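You operate a simulated robot arm through the tools that you are given. There is no shell and no other tool. Be economical: measure what you need, move in short steps, check, and stop when the job is done.

Carry out the task below with a simulated robot arm. There is one attempt and no reset: what you move stays moved.

JOB
Open the plates drawer, put the purple slug in the inside of the plates drawer, then shut the drawer. Stack the small box marked "2" from the long table on top of the small box marked "3". Take the mouse on the gauge bench and put it away on the middle part of the long bench. Put the white holder on the low shelf of the gauge bench. Put the tray marked "LOT 30" from the pack bench top on the long table and the tray marked "LOT 40" on the small table. Open the bench drawer nine. Do these in any order. Set down upright: white holder.

Only the result counts: the job must be done as asked and must still hold three seconds after the hand-in. Knocking over, shifting, dropping, spilling or breaking anything else fails it.

ROBOT AND FRAMES
A 6-joint arm with a two-finger parallel gripper on a trunk, on a base that drives. Base frame: it is fixed to the floor where the robot stands at the start and does not move with it; the origin is under the middle of the robot, x ahead of it, y to its left, z up. Readings come in mm, degrees, newtons and seconds.
Its first joint turns from -166.0 to 166.0 degrees. Places, roughly: bench drawer nine [-2200, -2800, 700]; inside of the plates drawer [1000, 200, 700]; long table [-500, -1000, 800]; low shelf of the gauge bench [2000, -400, 200]; middle part of the long bench [-300, -4600, 800]; mouse (7x11x4 cm) [800, 200, 900]; plates drawer [900, 200, 700]; purple slug (4x4x2 cm) [-1900, -3200, 800]; small box [-250, -1250, 750]; small table [1800, -2200, 800]; tray [-250, 1250, 1000]; white holder (5x5x15 cm) [1800, 0, 1000]. Payload 3.43 kg.
The tool frame sits at the grasp point between the pads (the TCP): z along the fingers, y along the line on which they close. The tips reach 34 mm beyond it. Largest opening 128 mm; finger width 24, thickness 12; the body of the gripper, 48 by 130 mm, starts 96 mm behind the TCP.
Orientation is that of the tool frame in the base frame, as a unit quaternion [w, x, y, z]. With the fingers straight down and closing along the base's y, the tool's x points along the base's -x, its y along +y and its z along -z.

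CONTROLS
- The arm moves only by the tool play_rows. Its argument "series" is text: rows parted by semicolons, each of 6 numbers parted by spaces: the shift along the tool's x, y, z in mm, then the turn, a rotation vector about the tool's x, y, z in degrees. In form: tx ty tz wx wy wz; .... A call has 1 to 10 rows; each row shifts and turns the commanded pose from where the row before left it, along the tool's axes as they then stand. "hand" is the finger opening in mm, from 0 to 128, set as the call begins (left out, the last holds). Each row takes 0.2 s and may step no farther than 50 mm and 8.6 degrees from the row before; otherwise, or with a gripper value out of range, the whole call is refused. Where a pose cannot be reached the arm comes as near as it can. A force on the tool above 40 N (or 10 N above the force at the start of the call, whichever is more), or a blocked arm, ends the call early, and 0.2 s more pass. The fingers move at their own pace (about 153 mm/s each) and stop on an object; they squeeze with about 21 N. The grip force told is the motor's: it shows also when the fingers shut on nothing. Time passes only in rows, and 0.2 s behind the last, so rows that do not move let the fingers close. It gives the time, the measured TCP pose, the force on the tool (base axes), the opening and the grip force at its end, in the units of the frame above (readings bear some noise), with the torque about the TCP (base axes, N m) and any sound that the robot's microphone picked up, and new pictures: "views" is both (left out), scene, wrist or none.
- Cameras (640 x 400 px; columns grow to the right, rows downward): "scene" is now at [162.1, 216, 1199]; the picture's right is [-0.02, -1.00, -0.00], its down [-0.62, 0.01, -0.78] and it looks along [0.78, -0.02, -0.62] (base axes); focal length 214 px, centre (320, 200). "wrist" rides on the gripper at [76, -11, -160] in the tool frame; the picture's right is [0.15, 0.99, 0.00], its down [-0.88, 0.13, -0.46] and it looks along [-0.45, 0.07, 0.89] (tool axes); focal length 234 px, centre (320, 200). There is no depth. A picture from a camera that has moved, and an enlarged one, comes with that camera's place and axes in the base frame and with its lens. The place of the scene camera against the robot may be out by one fixed shift of up to 12 mm in any direction.
- drive_base(legs): drives the robot by 1 to 6 legs, each [ahead, left, turn to the left] in mm, mm and degrees, along the robot's own axes; the way and the turn of a leg run together, so that a leg with both is an arc; at most 1500 mm and 180 degrees a leg. The arm and the cameras ride along, it lands a little off, and it stops where it bumps. It gives what a move gives, and a new picture of the scene camera.
- pan_tilt(pan, tilt): turns the head with the scene camera to pan (to the left, within 143 degrees either way) and tilt (down, from -29 to 69), counted from straight ahead of the robot. It gives what a move gives, and a new picture of the scene camera.
- zoom(camera, box): a new picture of the part [left, top, right, bottom] of that camera's present view, enlarged. No time passes.
- hand_in(): hands the job in; it is judged then, once.

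Work in short steps. Places have to be worked out from the pictures, the camera data and where the tool is seen: move nearer, look again, correct. Check each grasp and each placing, and mend what went wrong. You have 217 turns and 260 pictures in all, those below and enlarged ones among them. Open the gripper and draw the arm clear of the work before you hand the job in, unless the task says otherwise; then end with one line.

The tools are called after "Emit:" by a JSON object that holds its "api" and its "payload". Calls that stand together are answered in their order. play_rows: Moves the arm, as the interface text tells. Its arguments: {"type":"object","properties":{"series":{"type":"string"},"hand":{"type":"number"},"views":{"type":"string","enum":["both","scene","wrist","none"]}},"required":["series"]} The other tools are called the same way: drive_base (legs) drives the base; pan_tilt (pan, tilt) turns the head that bears the scene camera; zoom (camera, box) takes an enlarged picture of a part of a camera's view; hand_in () hands the job in.

At the start:

```text
time: 0.0
tool_pos: [158.9, -556.8, 1129.2]
tcp_rot: [0.001, -0.001, 1.0, 0.0]
force: [0.2, -0.3, -1.5]
moment: [-0.02, -0.01, -0.01]
gripper_width: 128.1
finger_force: 0.0
robot x, y, heading: [-2.5, 0.2, -0.1]
head pan, tilt: [-1.3, 38.3]
```

scene: 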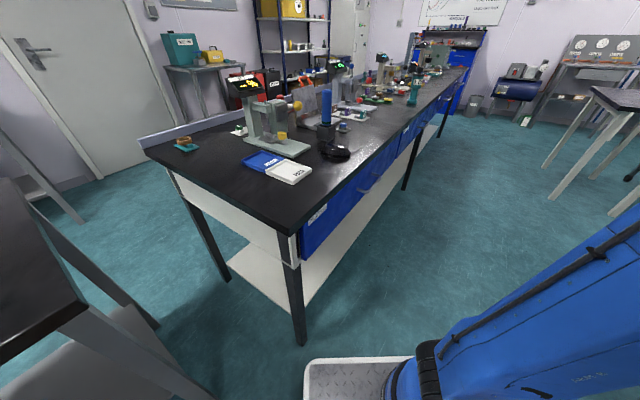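
wrist: 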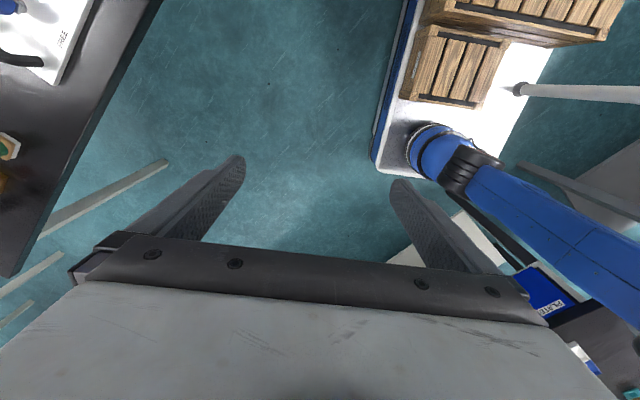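

The picture shows the gauge bench ahead with the mouse near its near edge. I look around with the head to learn the room first.

Emit:
{"api": "pan_tilt", "payload": {"pan": -60, "tilt": 25}}

Emit:
{"api": "pan_tilt", "payload": {"pan": -125, "tilt": 25}}

Emit:
{"api": "pan_tilt", "payload": {"pan": 90, "tilt": 30}}

Emit:
{"api": "pan_tilt", "payload": {"pan": 0, "tilt": 38}}

```text
time: 1.3
tool_pos: [159.4, -555.4, 1130.1]
tcp_rot: [0.0, 0.0, 1.0, 0.0]
force: [0.2, -0.1, -0.8]
moment: [-0.01, 0.0, -0.01]
gripper_width: 128.1
finger_force: 0.0
robot x, y, heading: [-2.3, -2.4, -0.1]
head pan, tilt: [-60.0, 25.0]
camera scene: at [122.1, 138.1, 1219.8], right [-0.87, -0.5, 0.0], down [-0.21, 0.37, -0.91], along [0.45, -0.78, -0.42], focal length 214 px, centre (320, 200)
```

scene: 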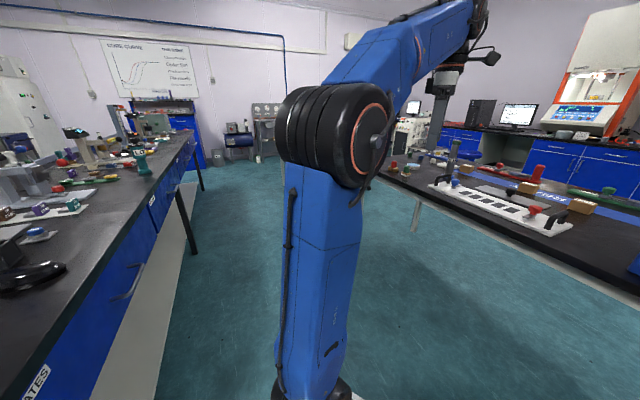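

```text
time: 2.6
tool_pos: [158.5, -554.6, 1128.2]
tcp_rot: [0.0, -0.001, 1.0, 0.0]
force: [-0.3, 1.0, -0.1]
moment: [-0.01, 0.02, -0.02]
gripper_width: 128.2
finger_force: 0.1
robot x, y, heading: [-2.7, 0.4, 0.2]
head pan, tilt: [-125.0, 25.0]
camera scene: at [23.2, 142.4, 1219.8], right [-0.82, 0.57, 0.0], down [0.24, 0.35, -0.91], along [-0.52, -0.74, -0.42], focal length 214 px, centre (320, 200)
```

scene: 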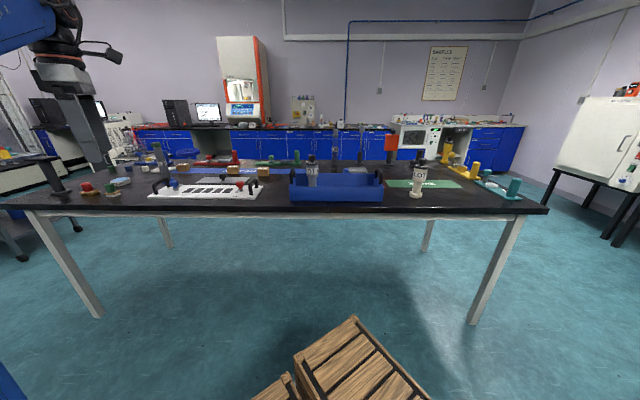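

```text
time: 5.7
tool_pos: [158.4, -554.8, 1129.6]
tcp_rot: [-0.001, 0.0, 1.0, 0.0]
force: [-0.1, 0.4, -0.8]
moment: [-0.02, -0.01, -0.01]
gripper_width: 128.1
finger_force: 0.0
robot x, y, heading: [-0.4, -4.1, -0.1]
head pan, tilt: [90.0, 30.0]
camera scene: at [76.0, 308.3, 1211.9], right [1.0, 0.0, 0.0], down [0.0, -0.5, -0.87], along [0.0, 0.87, -0.5], focal length 214 px, centre (320, 200)
```

scene: 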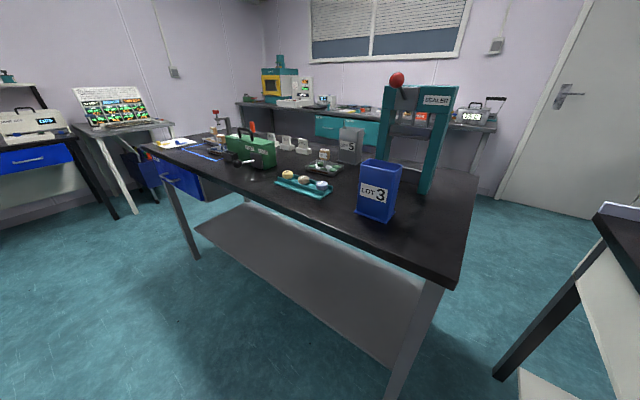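

```text
time: 7.4
tool_pos: [158.2, -554.7, 1129.2]
tcp_rot: [0.001, 0.0, 1.0, 0.0]
force: [-0.4, -0.8, 1.4]
moment: [0.0, 0.02, 0.0]
gripper_width: 128.1
finger_force: 0.0
robot x, y, heading: [-2.4, -1.4, -0.0]
head pan, tilt: [0.0, 38.0]
camera scene: at [162.3, 217.9, 1199.5], right [0.0, -1.0, 0.0], down [-0.62, 0.0, -0.79], along [0.79, 0.0, -0.62], focal length 214 px, centre (320, 200)
```

scene: 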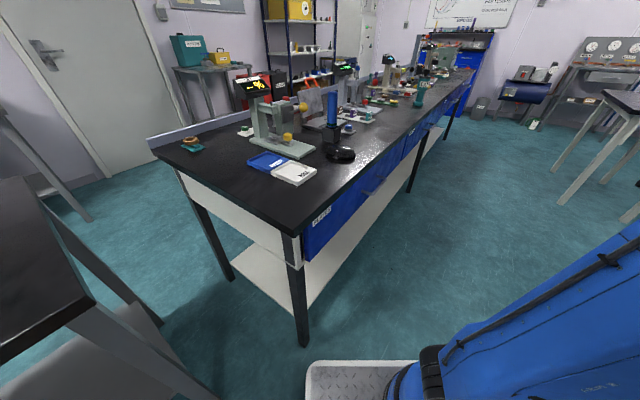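

I zoom on the gauge bench to identify things.

Emit:
{"api": "zoom", "payload": {"camera": "scene", "box": [220, 60, 380, 260]}}

Emit:
{"api": "zoom", "payload": {"camera": "scene", "box": [330, 30, 490, 130]}}

```text
2.00 times, centred on (300, 160) of scene
camera zoom: at [162.3, 217.9, 1199.5], right [0.0, -1.0, 0.0], down [-0.62, 0.0, -0.79], along [0.79, 0.0, -0.62], focal length 429 px, centre (360, 280)
```

zoom: 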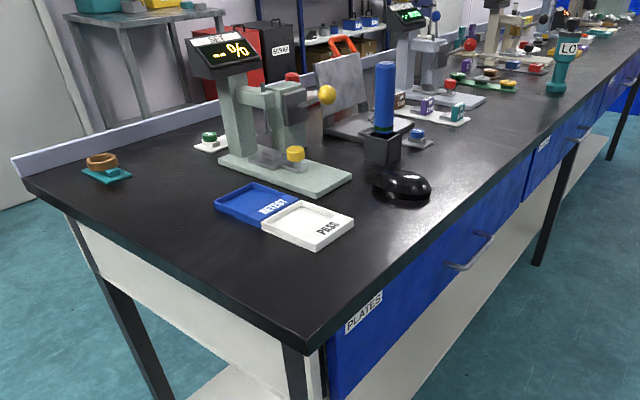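

```text
4.00 times, centred on (410, 80) of scene
camera zoom: at [162.3, 217.9, 1199.5], right [0.0, -1.0, 0.0], down [-0.62, 0.0, -0.79], along [0.79, 0.0, -0.62], focal length 858 px, centre (-40, 680)
```

zoom: 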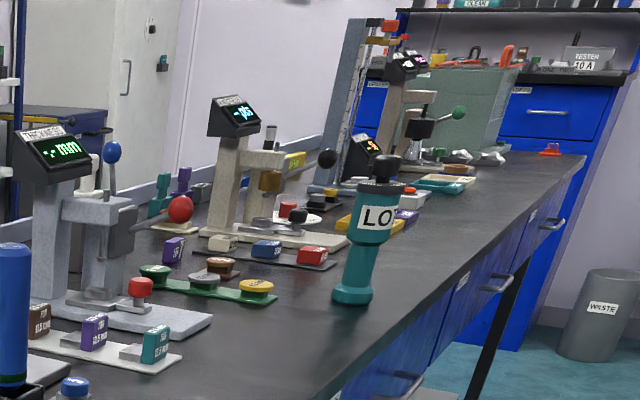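

The room is rotated about -35° against my frame (benches run along [.82,-.57]). I look at the pack bench next.

Emit:
{"api": "pan_tilt", "payload": {"pan": 100, "tilt": 30}}

Emit:
{"api": "zoom", "payload": {"camera": "scene", "box": [180, 80, 500, 280]}}

```text
time: 9.2
tool_pos: [159.3, -555.5, 1129.7]
tcp_rot: [0.001, 0.0, 1.0, 0.0]
force: [-0.7, 0.0, -0.1]
moment: [-0.02, 0.0, 0.0]
gripper_width: 128.0
finger_force: 0.0
robot x, y, heading: [2.1, 1.8, -0.0]
head pan, tilt: [100.0, 30.0]
camera scene: at [60.3, 306.9, 1211.9], right [0.98, 0.17, 0.0], down [0.09, -0.49, -0.87], along [-0.15, 0.85, -0.5], focal length 214 px, centre (320, 200)
```

scene: 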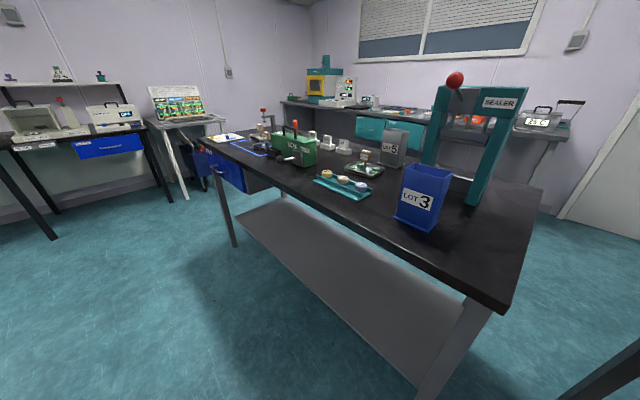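

```text
2.00 times, centred on (340, 180) of scene
camera zoom: at [60.3, 306.9, 1211.9], right [0.98, 0.17, 0.0], down [0.09, -0.49, -0.87], along [-0.15, 0.85, -0.5], focal length 429 px, centre (280, 240)
```

zoom: 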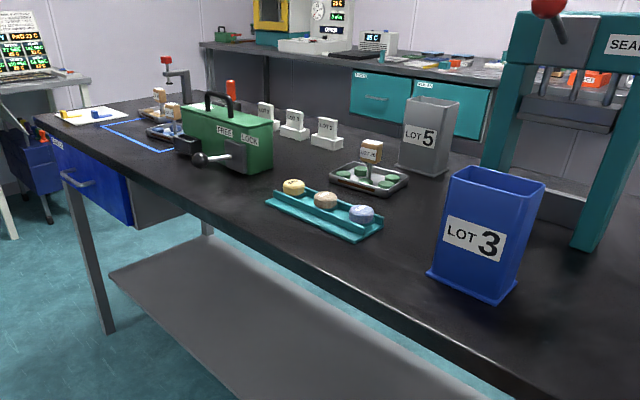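

The trays stand near the green lock box. Before driving, I check what the crates behind me stand on.

Emit:
{"api": "pan_tilt", "payload": {"pan": -140, "tilt": 65}}

Emit:
{"api": "pan_tilt", "payload": {"pan": 140, "tilt": 50}}

```text
time: 12.5
tool_pos: [159.5, -555.5, 1128.4]
tcp_rot: [0.0, -0.001, 1.0, -0.001]
force: [0.6, 0.7, 0.4]
moment: [-0.04, -0.02, 0.0]
gripper_width: 128.0
finger_force: 0.1
robot x, y, heading: [-0.6, -1.4, -0.1]
head pan, tilt: [-140.0, 65.0]
camera scene: at [29.5, 178.8, 1164.2], right [-0.64, 0.77, 0.0], down [0.69, 0.58, -0.42], along [-0.32, -0.27, -0.91], focal length 214 px, centre (320, 200)
```

scene: 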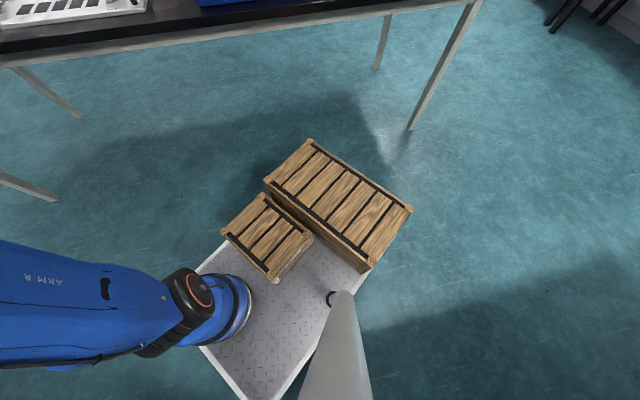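

```text
time: 16.4
tool_pos: [158.7, -555.8, 1130.8]
tcp_rot: [0.0, 0.0, 1.0, 0.0]
force: [0.3, 0.6, -0.2]
moment: [0.0, 0.02, -0.01]
gripper_width: 127.9
finger_force: 0.0
robot x, y, heading: [1.8, -1.5, 0.1]
head pan, tilt: [140.0, 50.0]
camera scene: at [17.0, 267.4, 1182.3], right [0.64, 0.77, 0.0], down [0.59, -0.49, -0.64], along [-0.49, 0.41, -0.77], focal length 214 px, centre (320, 200)
```

scene: 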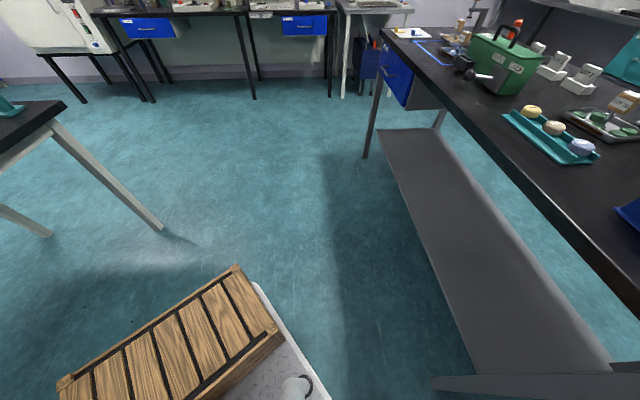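

The crates ride on my own deck (rear reaches ~-440 mm). I turn to face across the aisle (heading 55°) and slide left along the pack bench.

Emit:
{"api": "drive_base", "payload": {"legs": [[0, 0, 55], [0, 750, 0]]}}

Emit:
{"api": "pan_tilt", "payload": {"pan": 0, "tilt": 38}}

```text
time: 22.9
tool_pos: [-62.7, 237.7, 1128.9]
tcp_rot: [0.0, -0.462, 0.887, 0.0]
force: [0.1, 0.3, 0.1]
moment: [-0.02, 0.0, 0.0]
gripper_width: 127.9
finger_force: 0.0
robot x, y, heading: [-607.8, 425.3, 55.0]
head pan, tilt: [140.0, 50.0]
camera scene: at [-820.3, 597.9, 1182.3], right [-0.26, 0.97, 0.0], down [0.74, 0.2, -0.64], along [-0.62, -0.17, -0.77], focal length 214 px, centre (320, 200)
```

scene: 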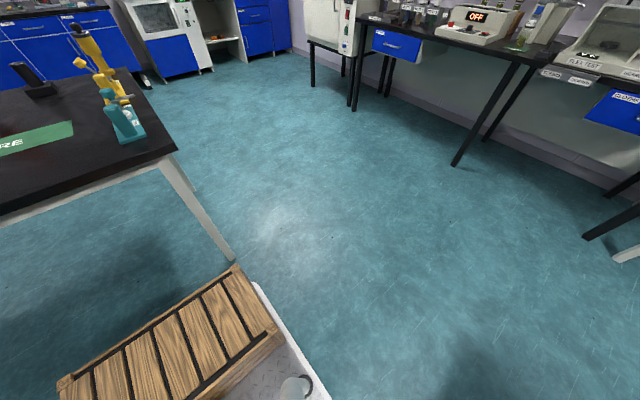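

```text
time: 25.1
tool_pos: [-62.7, 239.2, 1129.3]
tcp_rot: [0.0, -0.461, 0.887, 0.0]
force: [-0.2, -0.6, 0.6]
moment: [0.0, -0.03, -0.02]
gripper_width: 127.8
finger_force: 0.1
robot x, y, heading: [-608.5, 427.6, 54.9]
head pan, tilt: [0.0, 38.0]
camera scene: at [-696.3, 688.3, 1199.5], right [0.82, -0.57, 0.0], down [-0.35, -0.5, -0.79], along [0.45, 0.64, -0.62], focal length 214 px, centre (320, 200)
```

scene: 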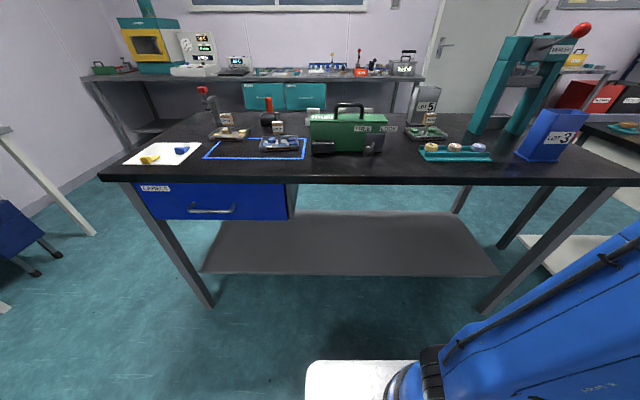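

Heading 55° squares with the bench. I zoom on the trays to read the marks.

Emit:
{"api": "zoom", "payload": {"camera": "scene", "box": [190, 85, 350, 185]}}

Emit:
{"api": "zoom", "payload": {"camera": "scene", "box": [370, 80, 530, 180]}}

```text
4.00 times, centred on (270, 135) of scene
camera zoom: at [-696.3, 688.3, 1199.5], right [0.82, -0.57, 0.0], down [-0.35, -0.5, -0.79], along [0.45, 0.64, -0.62], focal length 858 px, centre (520, 460)
```

zoom: 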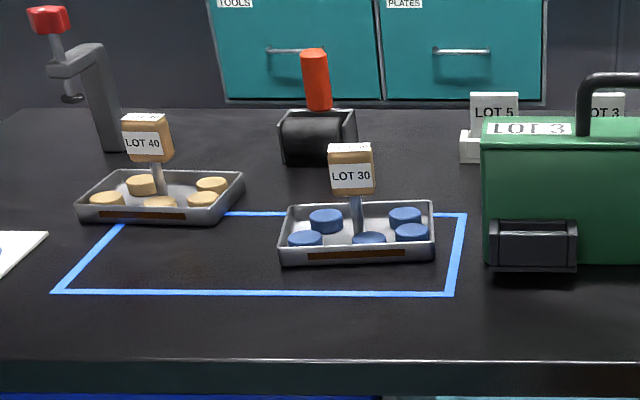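

```text
4.00 times, centred on (450, 130) of scene
camera zoom: at [-696.3, 688.3, 1199.5], right [0.82, -0.57, 0.0], down [-0.35, -0.5, -0.79], along [0.45, 0.64, -0.62], focal length 858 px, centre (-200, 480)
```

zoom: 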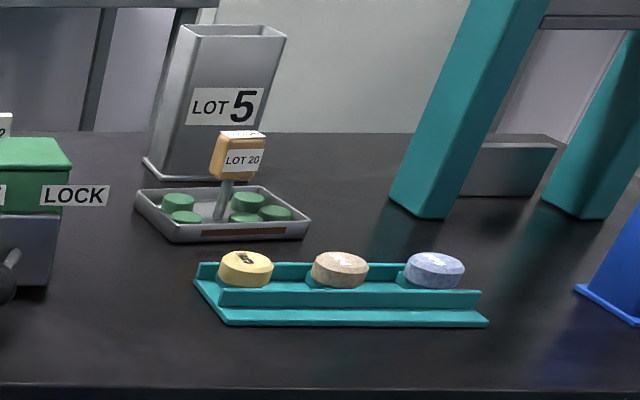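

Trays have a post with a tan knob to grip. I estimate LOT 30 about 930 mm ahead, 365 mm left, bench top z≈856; I drive closer.

Emit:
{"api": "drive_base", "payload": {"legs": [[200, 320, 0]]}}

```text
time: 27.5
tool_pos: [-206.5, 583.4, 1129.2]
tcp_rot: [0.0, -0.461, 0.887, 0.0]
force: [-0.5, 0.4, 0.0]
moment: [-0.04, -0.01, 0.01]
gripper_width: 128.2
finger_force: 0.1
robot x, y, heading: [-757.1, 772.5, 54.7]
head pan, tilt: [0.0, 38.0]
camera scene: at [-841.4, 1032.7, 1199.5], right [0.82, -0.57, 0.0], down [-0.35, -0.5, -0.79], along [0.45, 0.64, -0.62], focal length 214 px, centre (320, 200)
```

scene: 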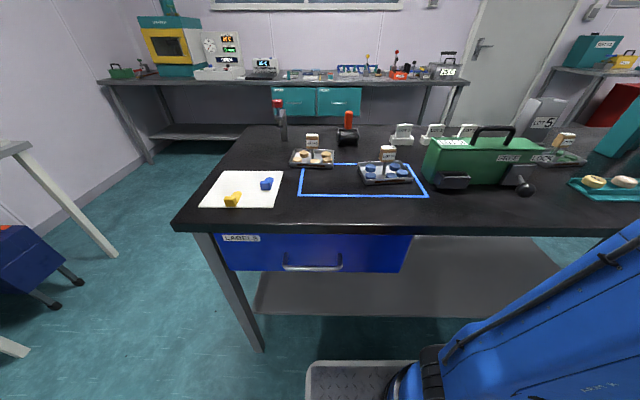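

By stereo the bench top is z≈880 and LOT 30's knob is near [-404, 1351, 949]. I move the open gripper toward it at height.

Emit:
{"api": "play_rows", "payload": {"series": "-30 38 0 0 0 0;-30 38 0 0 0 0;-30 38 0 0 0 0;-30 38 0 0 0 0;-30 38 0 0 0 0;-30 38 0 0 0 0;-30 38 0 0 0 0;-30 38 0 0 0 0;-30 38 0 0 0 0;-30 38 0 0 0 0", "hand": 128, "views": "none"}}

Emit:
{"api": "play_rows", "payload": {"series": "-25 38 0 0 0 0;-25 38 0 0 0 0;-25 38 0 0 0 0;-25 36 0 0 0 0;-20 36 0 0 0 0;-20 36 0 0 0 0"}}

```text
time: 29.7
tool_pos: [-347.5, 1047.2, 1128.9]
tcp_rot: [0.0, -0.46, 0.888, 0.0]
force: [0.4, 0.4, 0.6]
moment: [-0.06, -0.03, 0.01]
gripper_width: 128.0
finger_force: 0.2
robot x, y, heading: [-752.5, 772.7, 54.7]
head pan, tilt: [0.0, 38.0]
```

```text
time: 31.1
tool_pos: [-446.8, 1288.2, 1130.5]
tcp_rot: [0.001, -0.461, 0.887, 0.001]
force: [-1.2, -0.2, 0.6]
moment: [0.12, 0.0, 0.01]
gripper_width: 128.0
finger_force: 0.1
robot x, y, heading: [-757.4, 771.3, 55.1]
head pan, tilt: [0.0, 38.0]
camera scene: at [-841.4, 1032.5, 1199.5], right [0.82, -0.58, 0.0], down [-0.35, -0.5, -0.79], along [0.45, 0.64, -0.62], focal length 214 px, centre (320, 200)
camera wrist: at [-481.4, 1219.1, 1290.6], right [-0.89, 0.45, 0.0], down [0.4, 0.79, 0.46], along [0.21, 0.41, -0.89], focal length 234 px, centre (320, 200)
```

scene: 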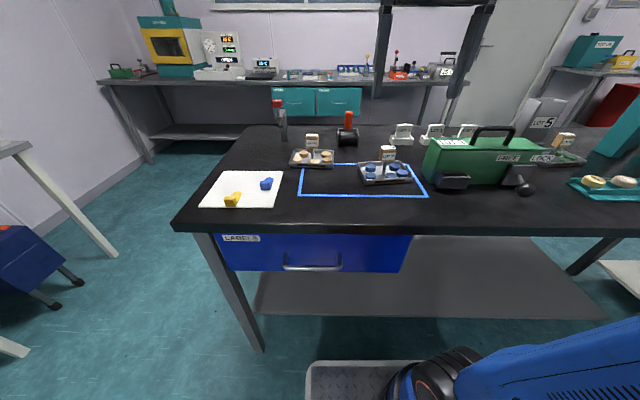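
wrist: 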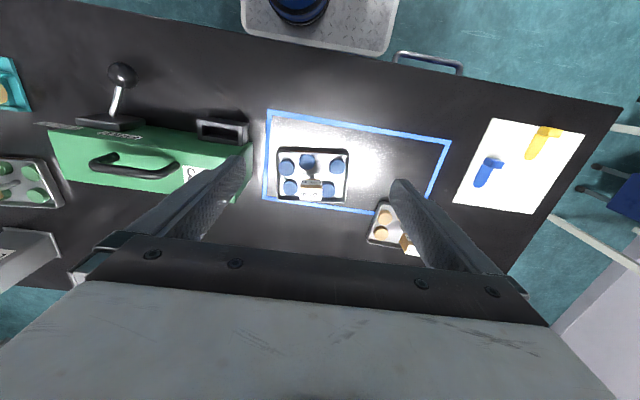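

Wrist view puts the knob at [-399, 1351], agreeing. I narrow to 90 mm, move 79 mm ahead and go down partway.

Emit:
{"api": "play_rows", "payload": {"series": "-40 -1 0 0 0 0;-39 -1 0 0 0 0;0 0 40 0 0 0;0 0 40 0 0 0;0 0 30 0 0 0", "hand": 90}}

```text
time: 32.3
tool_pos: [-400.3, 1352.6, 1018.1]
tcp_rot: [0.0, -0.461, 0.887, 0.0]
force: [0.6, 0.6, 0.8]
moment: [-0.01, 0.0, 0.0]
gripper_width: 90.0
finger_force: 0.1
robot x, y, heading: [-754.8, 769.1, 54.8]
head pan, tilt: [0.0, 38.0]
camera scene: at [-841.4, 1032.8, 1199.5], right [0.82, -0.57, 0.0], down [-0.35, -0.5, -0.79], along [0.45, 0.64, -0.62], focal length 214 px, centre (320, 200)
camera wrist: at [-435.2, 1283.1, 1179.2], right [-0.89, 0.45, 0.0], down [0.4, 0.8, 0.46], along [0.2, 0.41, -0.89], focal length 234 px, centre (320, 200)
```

scene: 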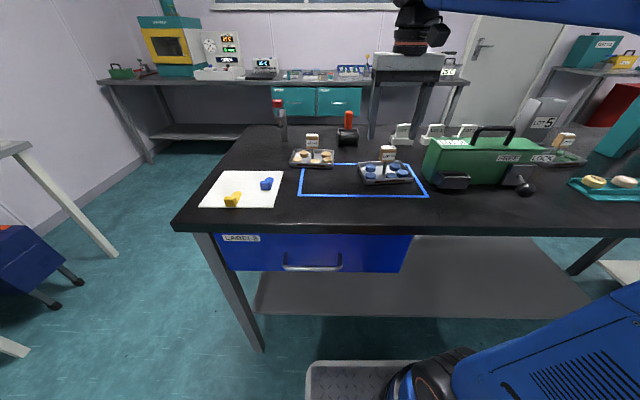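
wrist: 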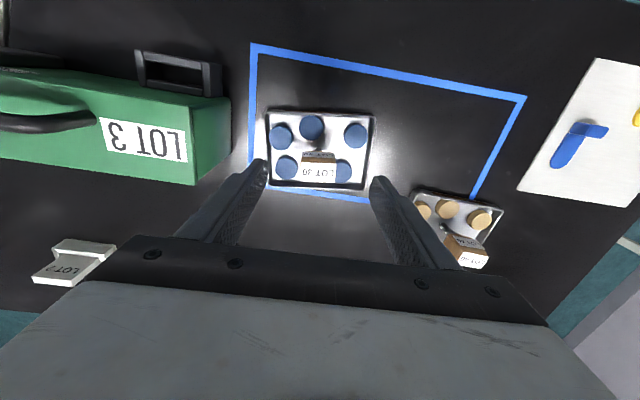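

The knob's top sits right under the tool point. I lower 66 mm and close.

Emit:
{"api": "play_rows", "payload": {"series": "0 0 22 0 0 0;0 0 22 0 0 0;0 0 22 0 0 0"}}

```text
time: 33.1
tool_pos: [-398.2, 1353.3, 952.2]
tcp_rot: [0.0, -0.461, 0.888, 0.0]
force: [-0.2, 0.7, 0.0]
moment: [0.01, 0.01, 0.0]
gripper_width: 90.4
finger_force: 0.0
robot x, y, heading: [-754.2, 772.6, 54.7]
head pan, tilt: [0.0, 38.0]
camera scene: at [-841.4, 1032.8, 1199.5], right [0.82, -0.57, 0.0], down [-0.35, -0.5, -0.79], along [0.45, 0.64, -0.62], focal length 214 px, centre (320, 200)
camera wrist: at [-434.0, 1282.6, 1112.0], right [-0.89, 0.45, 0.0], down [0.4, 0.8, 0.46], along [0.2, 0.41, -0.89], focal length 234 px, centre (320, 200)
```

scene: 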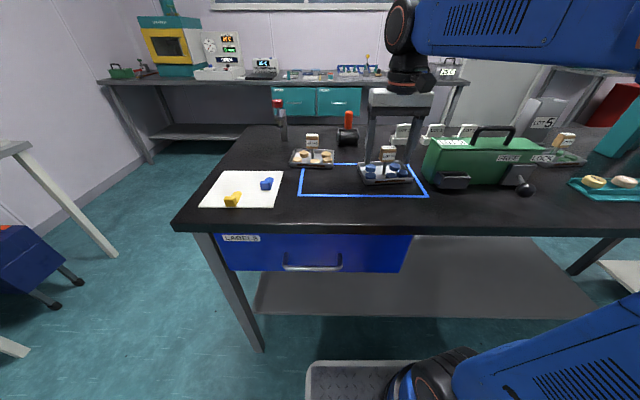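
wrist: 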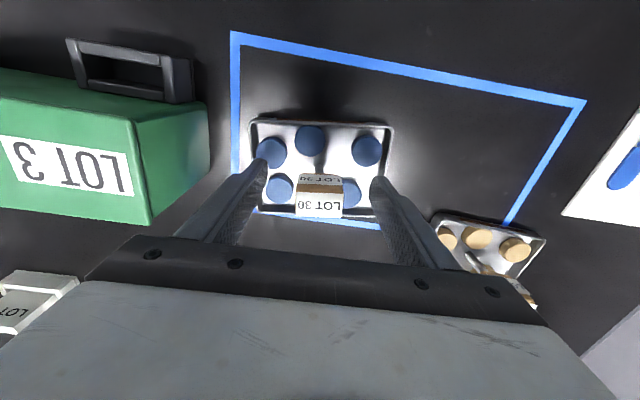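

Fingers straddle the knob symmetrically. Close.

Emit:
{"api": "play_rows", "payload": {"series": "0 0 0 0 0 0;0 0 0 0 0 0;0 0 0 0 0 0", "hand": 15, "views": "wrist"}}

```text
time: 33.9
tool_pos: [-399.4, 1353.0, 951.0]
tcp_rot: [0.0, -0.462, 0.887, -0.001]
force: [-0.4, -0.1, 0.4]
moment: [0.07, -0.05, 0.05]
gripper_width: 35.7
finger_force: 21.2
robot x, y, heading: [-752.2, 769.0, 54.9]
head pan, tilt: [0.0, 38.0]
camera wrist: at [-434.0, 1282.7, 1112.1], right [-0.89, 0.45, 0.0], down [0.4, 0.8, 0.46], along [0.2, 0.41, -0.89], focal length 234 px, centre (320, 200)
```

wrist: 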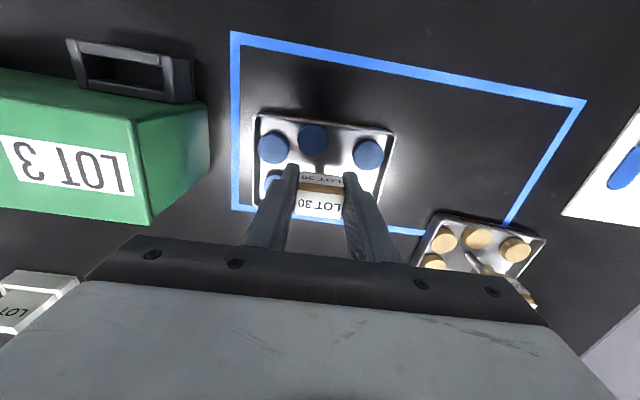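

Gripped at 36 mm. I lift gently straight up.

Emit:
{"api": "play_rows", "payload": {"series": "0 0 -5 0 0 0;0 0 -10 0 0 0;0 0 -15 0 0 0;0 0 -20 0 0 0;0 0 -25 0 0 0;0 0 -25 0 0 0;0 0 -25 0 0 0;0 0 -20 0 0 0;0 0 -10 0 0 0;0 0 -5 0 0 0"}}

```text
time: 36.1
tool_pos: [-401.1, 1351.9, 1113.9]
tcp_rot: [0.0, -0.461, 0.888, 0.0]
force: [0.0, 0.0, -2.2]
moment: [0.01, -0.02, -0.01]
gripper_width: 35.5
finger_force: 20.9
robot x, y, heading: [-754.6, 769.3, 54.7]
head pan, tilt: [0.0, 38.0]
camera scene: at [-841.4, 1032.9, 1199.4], right [0.82, -0.57, 0.0], down [-0.35, -0.5, -0.79], along [0.45, 0.64, -0.62], focal length 214 px, centre (320, 200)
camera wrist: at [-434.8, 1283.1, 1273.7], right [-0.89, 0.45, 0.0], down [0.4, 0.8, 0.46], along [0.2, 0.41, -0.89], focal length 234 px, centre (320, 200)
```

scene: 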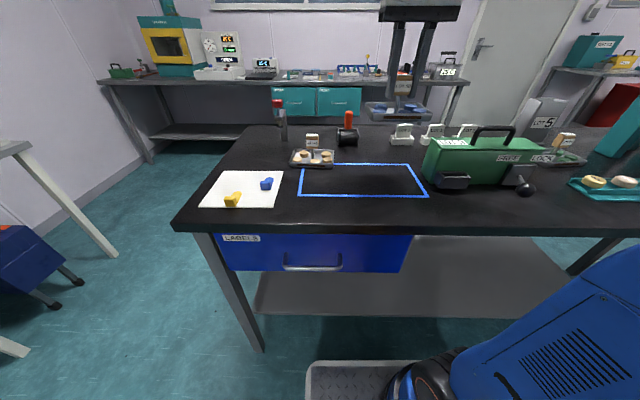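
wrist: 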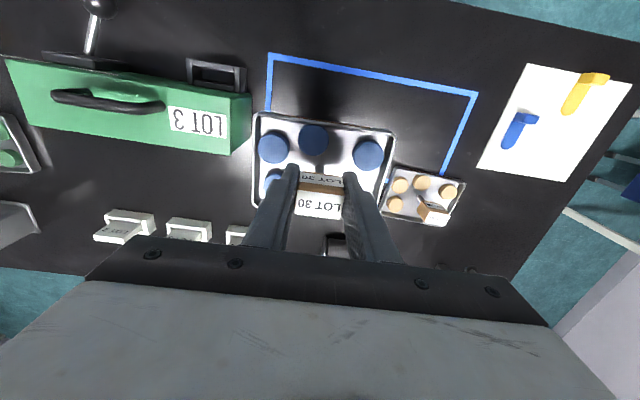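

LOT 30 is held level. I draw the arm back toward me before driving.

Emit:
{"api": "play_rows", "payload": {"series": "10 0 0 0 0 0;20 0 0 0 0 0;30 0 0 0 0 0;35 0 0 0 0 0;35 0 0 0 0 0;35 0 0 0 0 0;35 0 0 0 0 0;30 0 0 0 0 0;15 0 0 0 0 0;5 0 0 0 0 0", "views": "none"}}

Emit:
{"api": "drive_base", "payload": {"legs": [[-170, 0, 0], [0, 0, -90], [0, 0, -90]]}}

```text
time: 38.3
tool_pos: [-542.6, 1147.0, 1113.8]
tcp_rot: [0.001, -0.461, 0.887, 0.0]
force: [0.3, 0.5, -2.7]
moment: [-0.01, 0.03, 0.02]
gripper_width: 35.9
finger_force: 21.6
robot x, y, heading: [-753.4, 772.6, 55.0]
head pan, tilt: [0.0, 38.0]
```

```text
time: 47.4
tool_pos: [-1061.4, 256.1, 1113.9]
tcp_rot: [0.0, 0.886, 0.463, 0.0]
force: [-0.4, -0.1, -1.4]
moment: [0.01, -0.05, 0.0]
gripper_width: 35.6
finger_force: 21.4
robot x, y, heading: [-850.2, 632.1, -124.9]
head pan, tilt: [0.0, 38.0]
camera scene: at [-770.1, 368.2, 1199.5], right [-0.82, 0.57, 0.0], down [0.35, 0.51, -0.79], along [-0.45, -0.65, -0.62], focal length 214 px, centre (320, 200)
```

scene: 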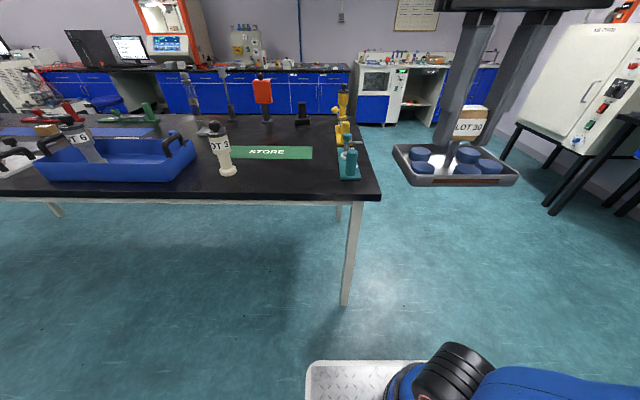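

I face the long table; the clear strip between the "3" bottle and the teal thing, in front of the STORE mat, suits LOT 30. I drive up 200 mm and 250 mm left.

Emit:
{"api": "drive_base", "payload": {"legs": [[200, 250, 0]]}}

```text
time: 49.5
tool_pos: [-964.3, -51.0, 1114.4]
tcp_rot: [0.0, 0.887, 0.462, 0.0]
force: [0.1, -0.8, -2.2]
moment: [0.0, 0.01, 0.01]
gripper_width: 35.6
finger_force: 21.2
robot x, y, heading: [-756.1, 324.7, -124.9]
head pan, tilt: [0.0, 38.0]
camera scene: at [-674.3, 60.6, 1199.5], right [-0.82, 0.57, 0.0], down [0.35, 0.5, -0.79], along [-0.45, -0.65, -0.62], focal length 214 px, centre (320, 200)
```

scene: 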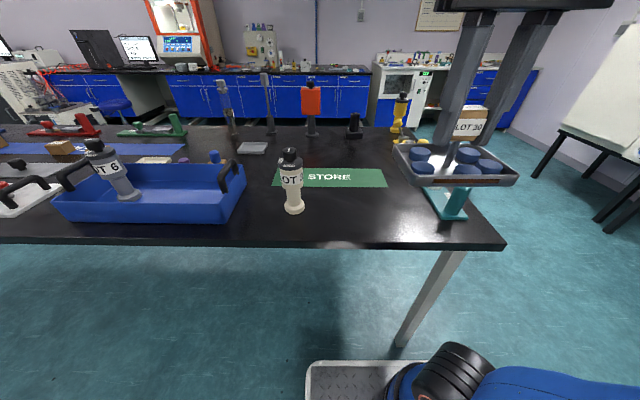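

Stereo gives the table top z≈795. I move the tray over the clear spot (205 mm ahead, 30 left) and lower partway.

Emit:
{"api": "play_rows", "payload": {"series": "-10 2 0 0 0 0;-20 3 0 0 0 0;-30 5 0 0 0 0;-35 5 0 0 0 0;-35 5 0 0 0 0;-35 5 0 0 0 0;-25 3 0 0 0 0;-15 2 0 0 0 0", "views": "none"}}

Emit:
{"api": "play_rows", "payload": {"series": "0 0 10 0 0 0;0 0 20 0 0 0;0 0 30 0 0 0;0 0 35 0 0 0;0 0 35 0 0 0;0 0 35 0 0 0;0 0 25 0 0 0;0 0 15 0 0 0;0 0 10 0 0 0;0 0 5 0 0 0"}}

```text
time: 51.3
tool_pos: [-1058.2, -236.3, 1113.3]
tcp_rot: [0.0, 0.886, 0.463, 0.0]
force: [-0.7, 0.0, -2.5]
moment: [-0.06, 0.02, -0.02]
gripper_width: 35.7
finger_force: 20.9
robot x, y, heading: [-753.7, 323.4, -125.0]
head pan, tilt: [0.0, 38.0]
```

```text
time: 53.5
tool_pos: [-1057.9, -235.1, 892.1]
tcp_rot: [0.0, 0.887, 0.463, 0.0]
force: [1.5, 0.4, -1.9]
moment: [0.0, -0.03, 0.01]
gripper_width: 35.7
finger_force: 20.9
robot x, y, heading: [-755.3, 324.3, -125.3]
head pan, tilt: [0.0, 38.0]
camera scene: at [-674.3, 60.5, 1199.5], right [-0.82, 0.57, 0.0], down [0.35, 0.5, -0.79], along [-0.45, -0.65, -0.62], focal length 214 px, centre (320, 200)
camera wrist: at [-1023.4, -168.3, 1053.8], right [0.89, -0.45, 0.0], down [-0.4, -0.8, 0.46], along [-0.2, -0.41, -0.89], focal length 234 px, centre (320, 200)
```

scene: 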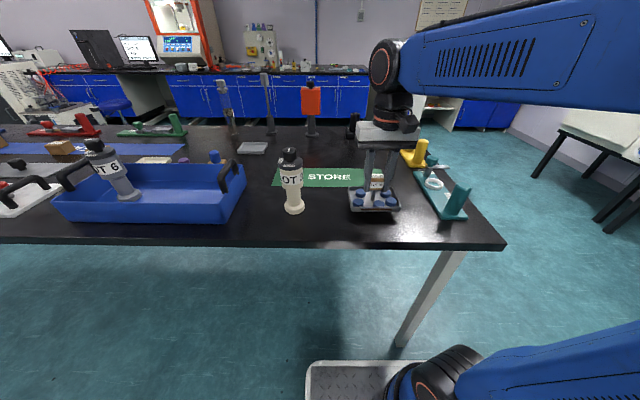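
wrist: 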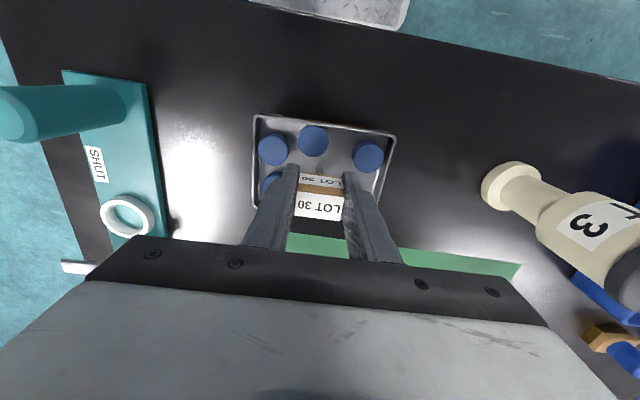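

Clear on all sides; I back off 25 mm from the mat and lower in small steps watching force.

Emit:
{"api": "play_rows", "payload": {"series": "12 0 0 0 0 0;13 0 0 0 0 0;0 0 6 0 0 0;0 0 6 0 0 0;0 0 4 0 0 0;0 0 3 0 0 0;0 0 3 0 0 0;0 0 2 0 0 0", "views": "none"}}

```text
time: 55.3
tool_pos: [-1042.4, -215.2, 870.7]
tcp_rot: [0.0, 0.887, 0.462, -0.001]
force: [1.5, -2.9, 21.6]
moment: [0.29, 0.62, 0.1]
gripper_width: 36.1
finger_force: 21.3
robot x, y, heading: [-753.5, 325.8, -124.7]
head pan, tilt: [0.0, 38.0]
```

Contact at TCP z≈871. I ease up 2 mm, open and check.

Emit:
{"api": "play_rows", "payload": {"series": "0 0 -1 0 0 0;0 0 -1 0 0 0;0 0 0 0 0 0", "views": "none"}}

Emit:
{"api": "play_rows", "payload": {"series": "0 0 0 0 0 0;0 0 0 0 0 0;0 0 0 0 0 0", "hand": 90, "views": "wrist"}}

```text
time: 56.1
tool_pos: [-1041.9, -216.0, 870.8]
tcp_rot: [0.0, 0.886, 0.463, 0.001]
force: [0.1, 1.2, -2.3]
moment: [0.0, -0.04, 0.0]
gripper_width: 35.6
finger_force: 20.9
robot x, y, heading: [-760.0, 323.1, -124.9]
head pan, tilt: [0.0, 38.0]
```

```text
time: 56.9
tool_pos: [-1043.3, -215.7, 871.9]
tcp_rot: [0.0, 0.886, 0.463, 0.001]
force: [0.9, 0.2, -0.2]
moment: [-0.04, -0.02, -0.03]
gripper_width: 89.8
finger_force: 0.1
robot x, y, heading: [-756.0, 323.7, -124.6]
head pan, tilt: [0.0, 38.0]
camera wrist: at [-1009.4, -147.9, 1031.8], right [0.9, -0.45, 0.0], down [-0.4, -0.8, 0.46], along [-0.2, -0.41, -0.89], focal length 234 px, centre (320, 200)
```

wrist: 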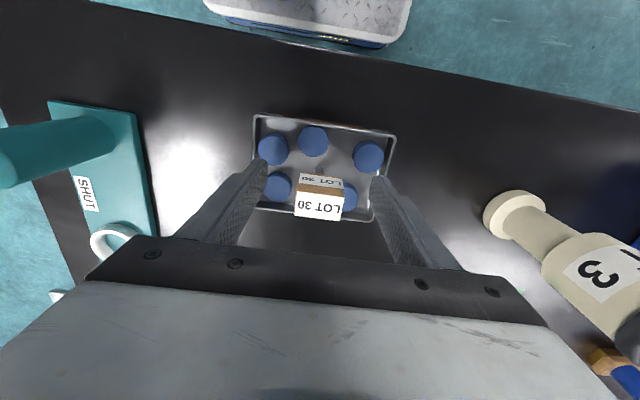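

LOT 30 stands well. I raise, retract, and drive left along the table toward the small boxes.

Emit:
{"api": "play_rows", "payload": {"series": "0 0 -25 0 0 0;0 0 -45 0 0 0;0 0 -45 0 0 0;0 0 -45 0 0 0;0 0 -45 0 0 0;0 0 -35 0 0 0;45 0 0 0 0 0;45 0 0 0 0 0;45 0 0 0 0 0;45 0 0 0 0 0", "views": "none"}}

Emit:
{"api": "drive_base", "payload": {"legs": [[0, 1150, 0]]}}

```text
time: 59.1
tool_pos: [-940.8, -67.0, 1108.7]
tcp_rot: [-0.001, 0.886, 0.463, 0.001]
force: [0.1, -0.6, 0.0]
moment: [0.05, 0.01, 0.0]
gripper_width: 90.2
finger_force: 0.0
robot x, y, heading: [-753.2, 322.6, -125.0]
head pan, tilt: [0.0, 38.0]
```

```text
time: 65.0
tool_pos: [-2.2, -729.8, 1109.1]
tcp_rot: [-0.001, 0.889, 0.458, 0.0]
force: [-0.2, 0.0, 0.0]
moment: [0.02, 0.02, -0.02]
gripper_width: 89.9
finger_force: 0.1
robot x, y, heading: [189.0, -338.2, -125.5]
head pan, tilt: [0.0, 38.0]
camera scene: at [266.3, -605.4, 1199.5], right [-0.81, 0.58, 0.0], down [0.36, 0.5, -0.79], along [-0.46, -0.64, -0.62], focal length 214 px, centre (320, 200)
```

scene: 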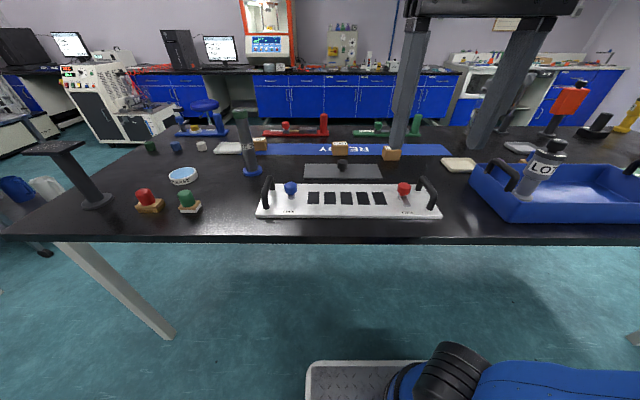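

Three small tan boxes stand in the middle; I zoom to read them.

Emit:
{"api": "zoom", "payload": {"camera": "scene", "box": [240, 100, 416, 210]}}

```text
3.64 times, centred on (328, 155) of scene
camera zoom: at [266.3, -605.4, 1199.5], right [-0.81, 0.58, 0.0], down [0.36, 0.5, -0.79], along [-0.46, -0.64, -0.62], focal length 780 px, centre (291, 364)
```

zoom: 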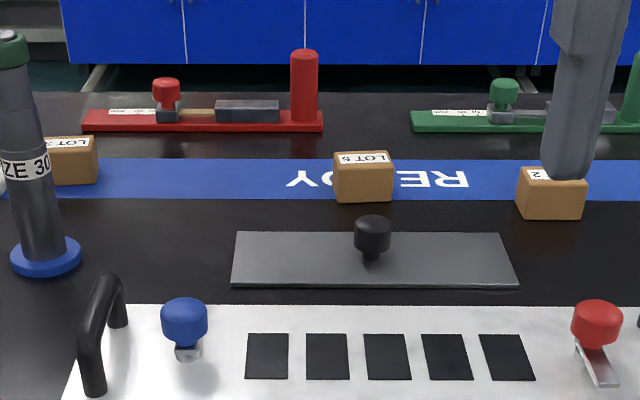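

The right box seems marked 2, the left one 3, but I must read them nearer. I drive in 160 mm ahead and 150 mm left.

Emit:
{"api": "drive_base", "payload": {"legs": [[160, 150, 0.5]]}}

Emit:
{"api": "play_rows", "payload": {"series": "-45 -15 0 0 0 0;-45 -15 0 0 0 0;-45 -15 0 0 0 0;-45 -15 0 0 0 0;-40 -15 0 0 0 0"}}

```text
time: 66.7
tool_pos: [32.2, -948.3, 1109.7]
tcp_rot: [0.0, 0.887, 0.463, 0.0]
force: [0.0, -0.6, 0.3]
moment: [0.02, 0.01, 0.0]
gripper_width: 90.1
finger_force: 0.0
robot x, y, heading: [214.9, -557.4, -124.8]
head pan, tilt: [0.0, 38.0]
camera scene: at [298.0, -822.3, 1199.5], right [-0.82, 0.57, 0.0], down [0.35, 0.51, -0.79], along [-0.45, -0.65, -0.62], focal length 214 px, centre (320, 200)
```

scene: 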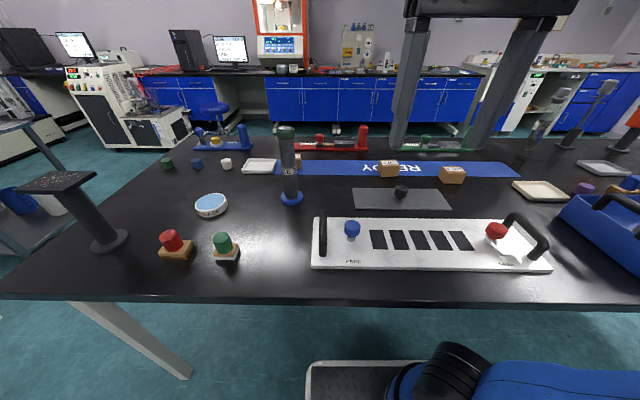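

```text
time: 67.9
tool_pos: [-157.0, -1087.2, 1111.4]
tcp_rot: [0.001, 0.887, 0.462, -0.001]
force: [0.6, 1.2, 1.2]
moment: [-0.04, 0.06, 0.0]
gripper_width: 90.0
finger_force: 0.0
robot x, y, heading: [218.9, -557.2, -124.6]
head pan, tilt: [0.0, 38.0]
camera scene: at [298.2, -822.0, 1199.5], right [-0.82, 0.57, 0.0], down [0.35, 0.5, -0.79], along [-0.45, -0.65, -0.62], focal length 214 px, centre (320, 200)
camera wrist: at [-122.7, -1019.4, 1271.8], right [0.9, -0.45, 0.0], down [-0.4, -0.8, 0.46], along [-0.2, -0.41, -0.89], focal length 234 px, centre (320, 200)
```

scene: 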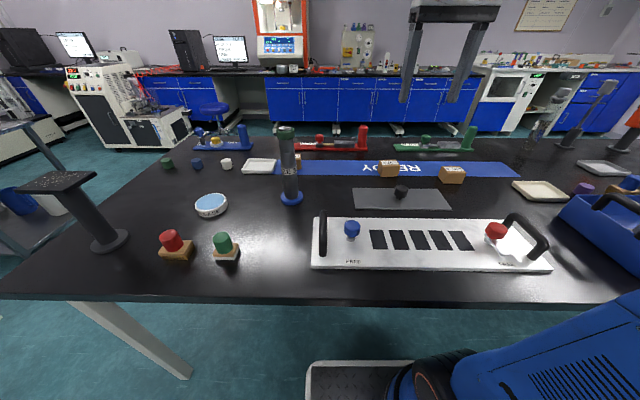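
wrist: 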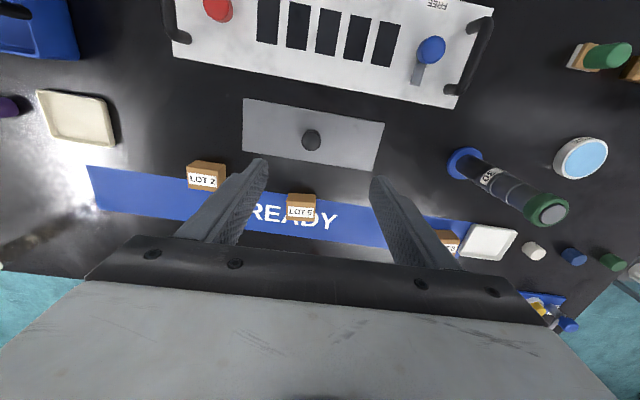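

"LOT 2" is at about [-407, -1072] and "LOT 3" the far left. I open fully, move over LOT 2 and descend partly.

Emit:
{"api": "play_rows", "payload": {"series": "-26 -43 0 0 0 0;-26 -43 0 0 0 0;-26 -43 0 0 0 0;-26 -43 0 0 0 0;-27 -42 0 0 0 0;0 0 40 0 0 0;0 0 40 0 0 0;0 0 40 0 0 0;0 0 30 0 0 0", "hand": 120}}

```text
refused: row 1 steps farther than a row can; nothing moved
```

Slightly too long a step; split finer.

Emit:
{"api": "play_rows", "payload": {"series": "-22 -36 0 0 0 0;-22 -36 0 0 0 0;-22 -36 0 0 0 0;-22 -36 0 0 0 0;-22 -35 0 0 0 0;-21 -35 0 0 0 0;0 0 40 0 0 0;0 0 40 0 0 0;0 0 40 0 0 0;0 0 30 0 0 0", "hand": 120}}

```text
time: 70.1
tool_pos: [-405.8, -1074.2, 958.9]
tcp_rot: [-0.001, 0.887, 0.463, 0.0]
force: [0.0, -0.8, -0.3]
moment: [0.0, -0.03, 0.0]
gripper_width: 120.0
finger_force: 0.0
robot x, y, heading: [217.5, -556.5, -124.8]
head pan, tilt: [0.0, 38.0]
camera scene: at [298.0, -822.3, 1199.5], right [-0.82, 0.57, 0.0], down [0.35, 0.51, -0.79], along [-0.45, -0.65, -0.62], focal length 214 px, centre (320, 200)
camera wrist: at [-373.0, -1006.4, 1119.1], right [0.9, -0.45, 0.0], down [-0.4, -0.8, 0.46], along [-0.2, -0.41, -0.89], focal length 234 px, centre (320, 200)
```

scene: 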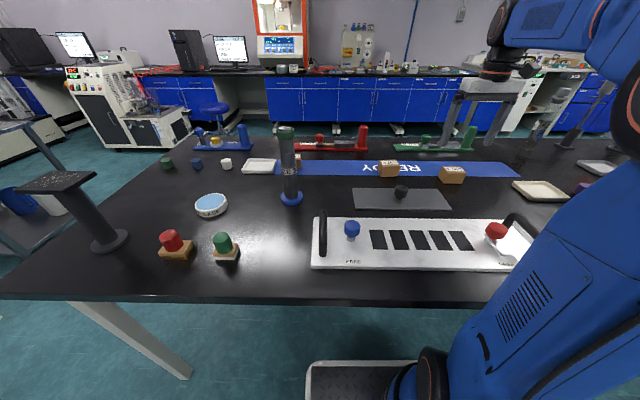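
wrist: 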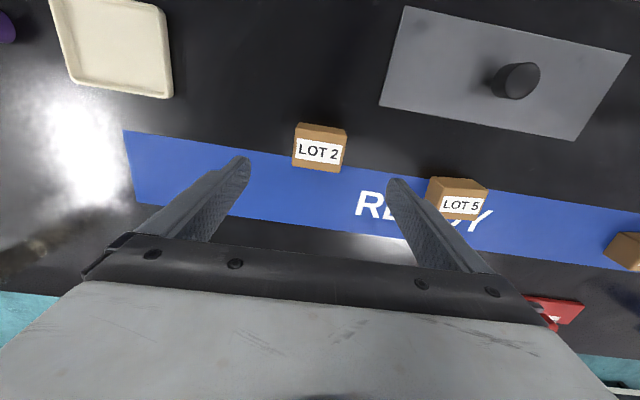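

LOT 2 is centred between the fingers. I lower toward z≈840 (tips ~806, above the table).

Emit:
{"api": "play_rows", "payload": {"series": "-5 0 30 0 0 0;0 0 30 0 0 0;0 0 30 0 0 0;0 0 20 0 0 0;0 0 9 0 0 0", "views": "both"}}

```text
time: 71.3
tool_pos: [-408.2, -1077.7, 840.5]
tcp_rot: [0.0, 0.886, 0.463, 0.0]
force: [0.8, -0.1, 0.1]
moment: [0.0, -0.05, 0.0]
gripper_width: 120.3
finger_force: 0.0
robot x, y, heading: [214.6, -558.2, -125.0]
head pan, tilt: [0.0, 38.0]
camera scene: at [298.0, -822.3, 1199.5], right [-0.82, 0.57, 0.0], down [0.35, 0.51, -0.79], along [-0.45, -0.65, -0.62], focal length 214 px, centre (320, 200)
camera wrist: at [-374.6, -1009.0, 1000.6], right [0.9, -0.45, 0.0], down [-0.4, -0.8, 0.46], along [-0.2, -0.41, -0.89], focal length 234 px, centre (320, 200)
```

scene: 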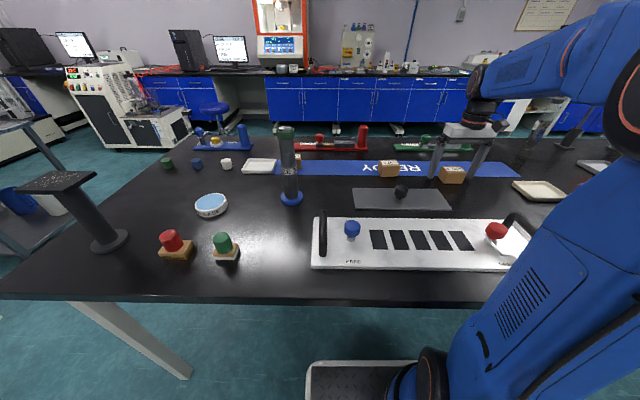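
wrist: 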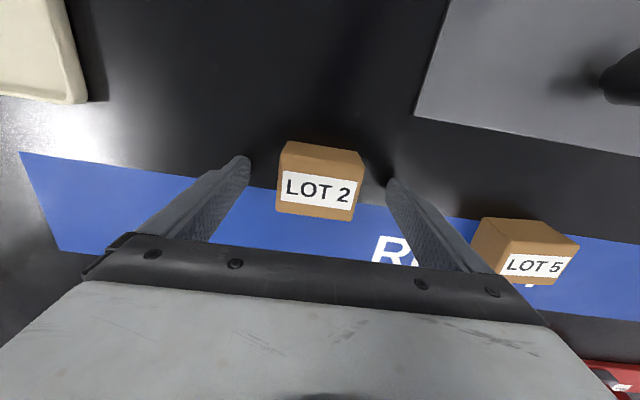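

Good. I lower 4 mm more and close.

Emit:
{"api": "play_rows", "payload": {"series": "0 0 4 0 0 0;0 0 0 0 0 0;0 0 0 0 0 0", "hand": 40, "views": "wrist"}}

```text
time: 72.1
tool_pos: [-408.9, -1077.4, 837.4]
tcp_rot: [0.0, 0.887, 0.463, -0.001]
force: [-2.9, -0.2, 17.4]
moment: [0.19, -0.11, -0.06]
gripper_width: 61.5
finger_force: 20.8
robot x, y, heading: [214.9, -556.7, -125.0]
head pan, tilt: [0.0, 38.0]
camera wrist: at [-374.6, -1009.2, 997.4], right [0.9, -0.45, 0.0], down [-0.4, -0.8, 0.46], along [-0.2, -0.41, -0.89], focal length 234 px, centre (320, 200)
```

wrist: 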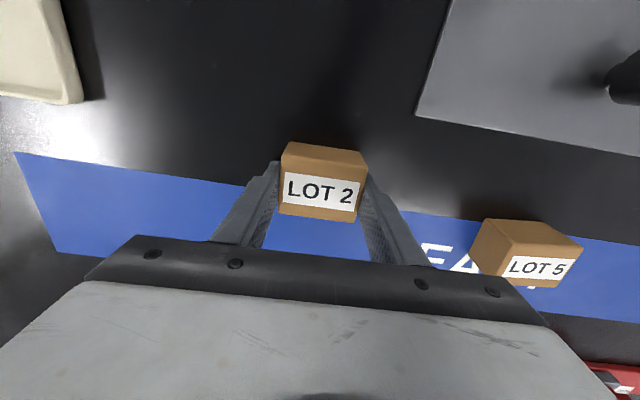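

Gripped LOT 2 (tips touched the table: table z≈803). I lift gently, then carry it left toward LOT 3.

Emit:
{"api": "play_rows", "payload": {"series": "0 0 -5 0 0 0;0 0 -15 0 0 0;0 0 -30 0 0 0;0 0 -40 0 0 0;0 0 -40 0 0 0;0 0 -40 0 0 0;0 0 -30 0 0 0;0 0 -20 0 0 0;-20 20 0 0 0 0;-30 35 0 0 0 0", "views": "none"}}

Emit:
{"api": "play_rows", "payload": {"series": "-10 40 0 0 0 0;0 45 0 0 0 0;0 45 0 0 0 0;0 45 0 0 0 0;0 45 0 0 0 0;0 45 0 0 0 0;0 40 0 0 0 0;0 30 0 0 0 0"}}

```text
time: 74.3
tool_pos: [-393.4, -1148.6, 1058.6]
tcp_rot: [0.0, 0.886, 0.463, -0.001]
force: [0.4, 0.2, -1.6]
moment: [-0.05, 0.04, 0.0]
gripper_width: 61.4
finger_force: 20.9
robot x, y, heading: [214.3, -560.4, -124.9]
head pan, tilt: [0.0, 38.0]
```

```text
time: 76.1
tool_pos: [-122.2, -1340.3, 1062.2]
tcp_rot: [0.003, 0.887, 0.462, -0.002]
force: [-0.7, -0.3, -1.5]
moment: [0.04, -0.01, 0.0]
gripper_width: 61.5
finger_force: 21.2
robot x, y, heading: [217.5, -557.9, -124.9]
head pan, tilt: [0.0, 38.0]
camera scene: at [299.0, -813.9, 1200.8], right [-0.82, 0.57, 0.0], down [0.35, 0.5, -0.79], along [-0.45, -0.65, -0.61], focal length 214 px, centre (320, 200)
camera wrist: at [-88.7, -1271.7, 1221.7], right [0.89, -0.45, 0.0], down [-0.4, -0.79, 0.46], along [-0.21, -0.41, -0.89], focal length 234 px, centre (320, 200)
```

scene: 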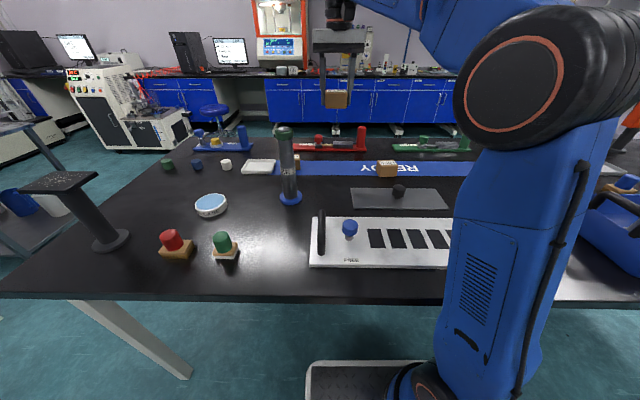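
wrist: 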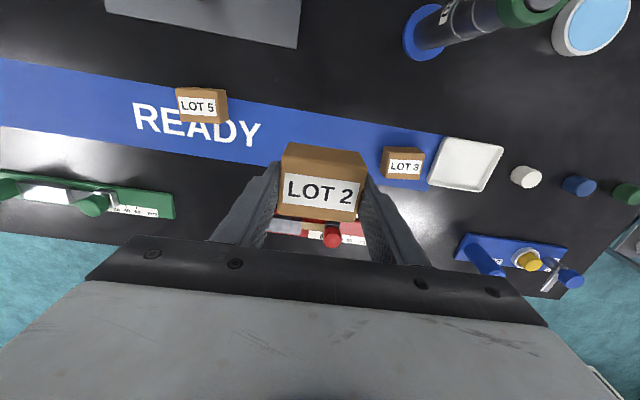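

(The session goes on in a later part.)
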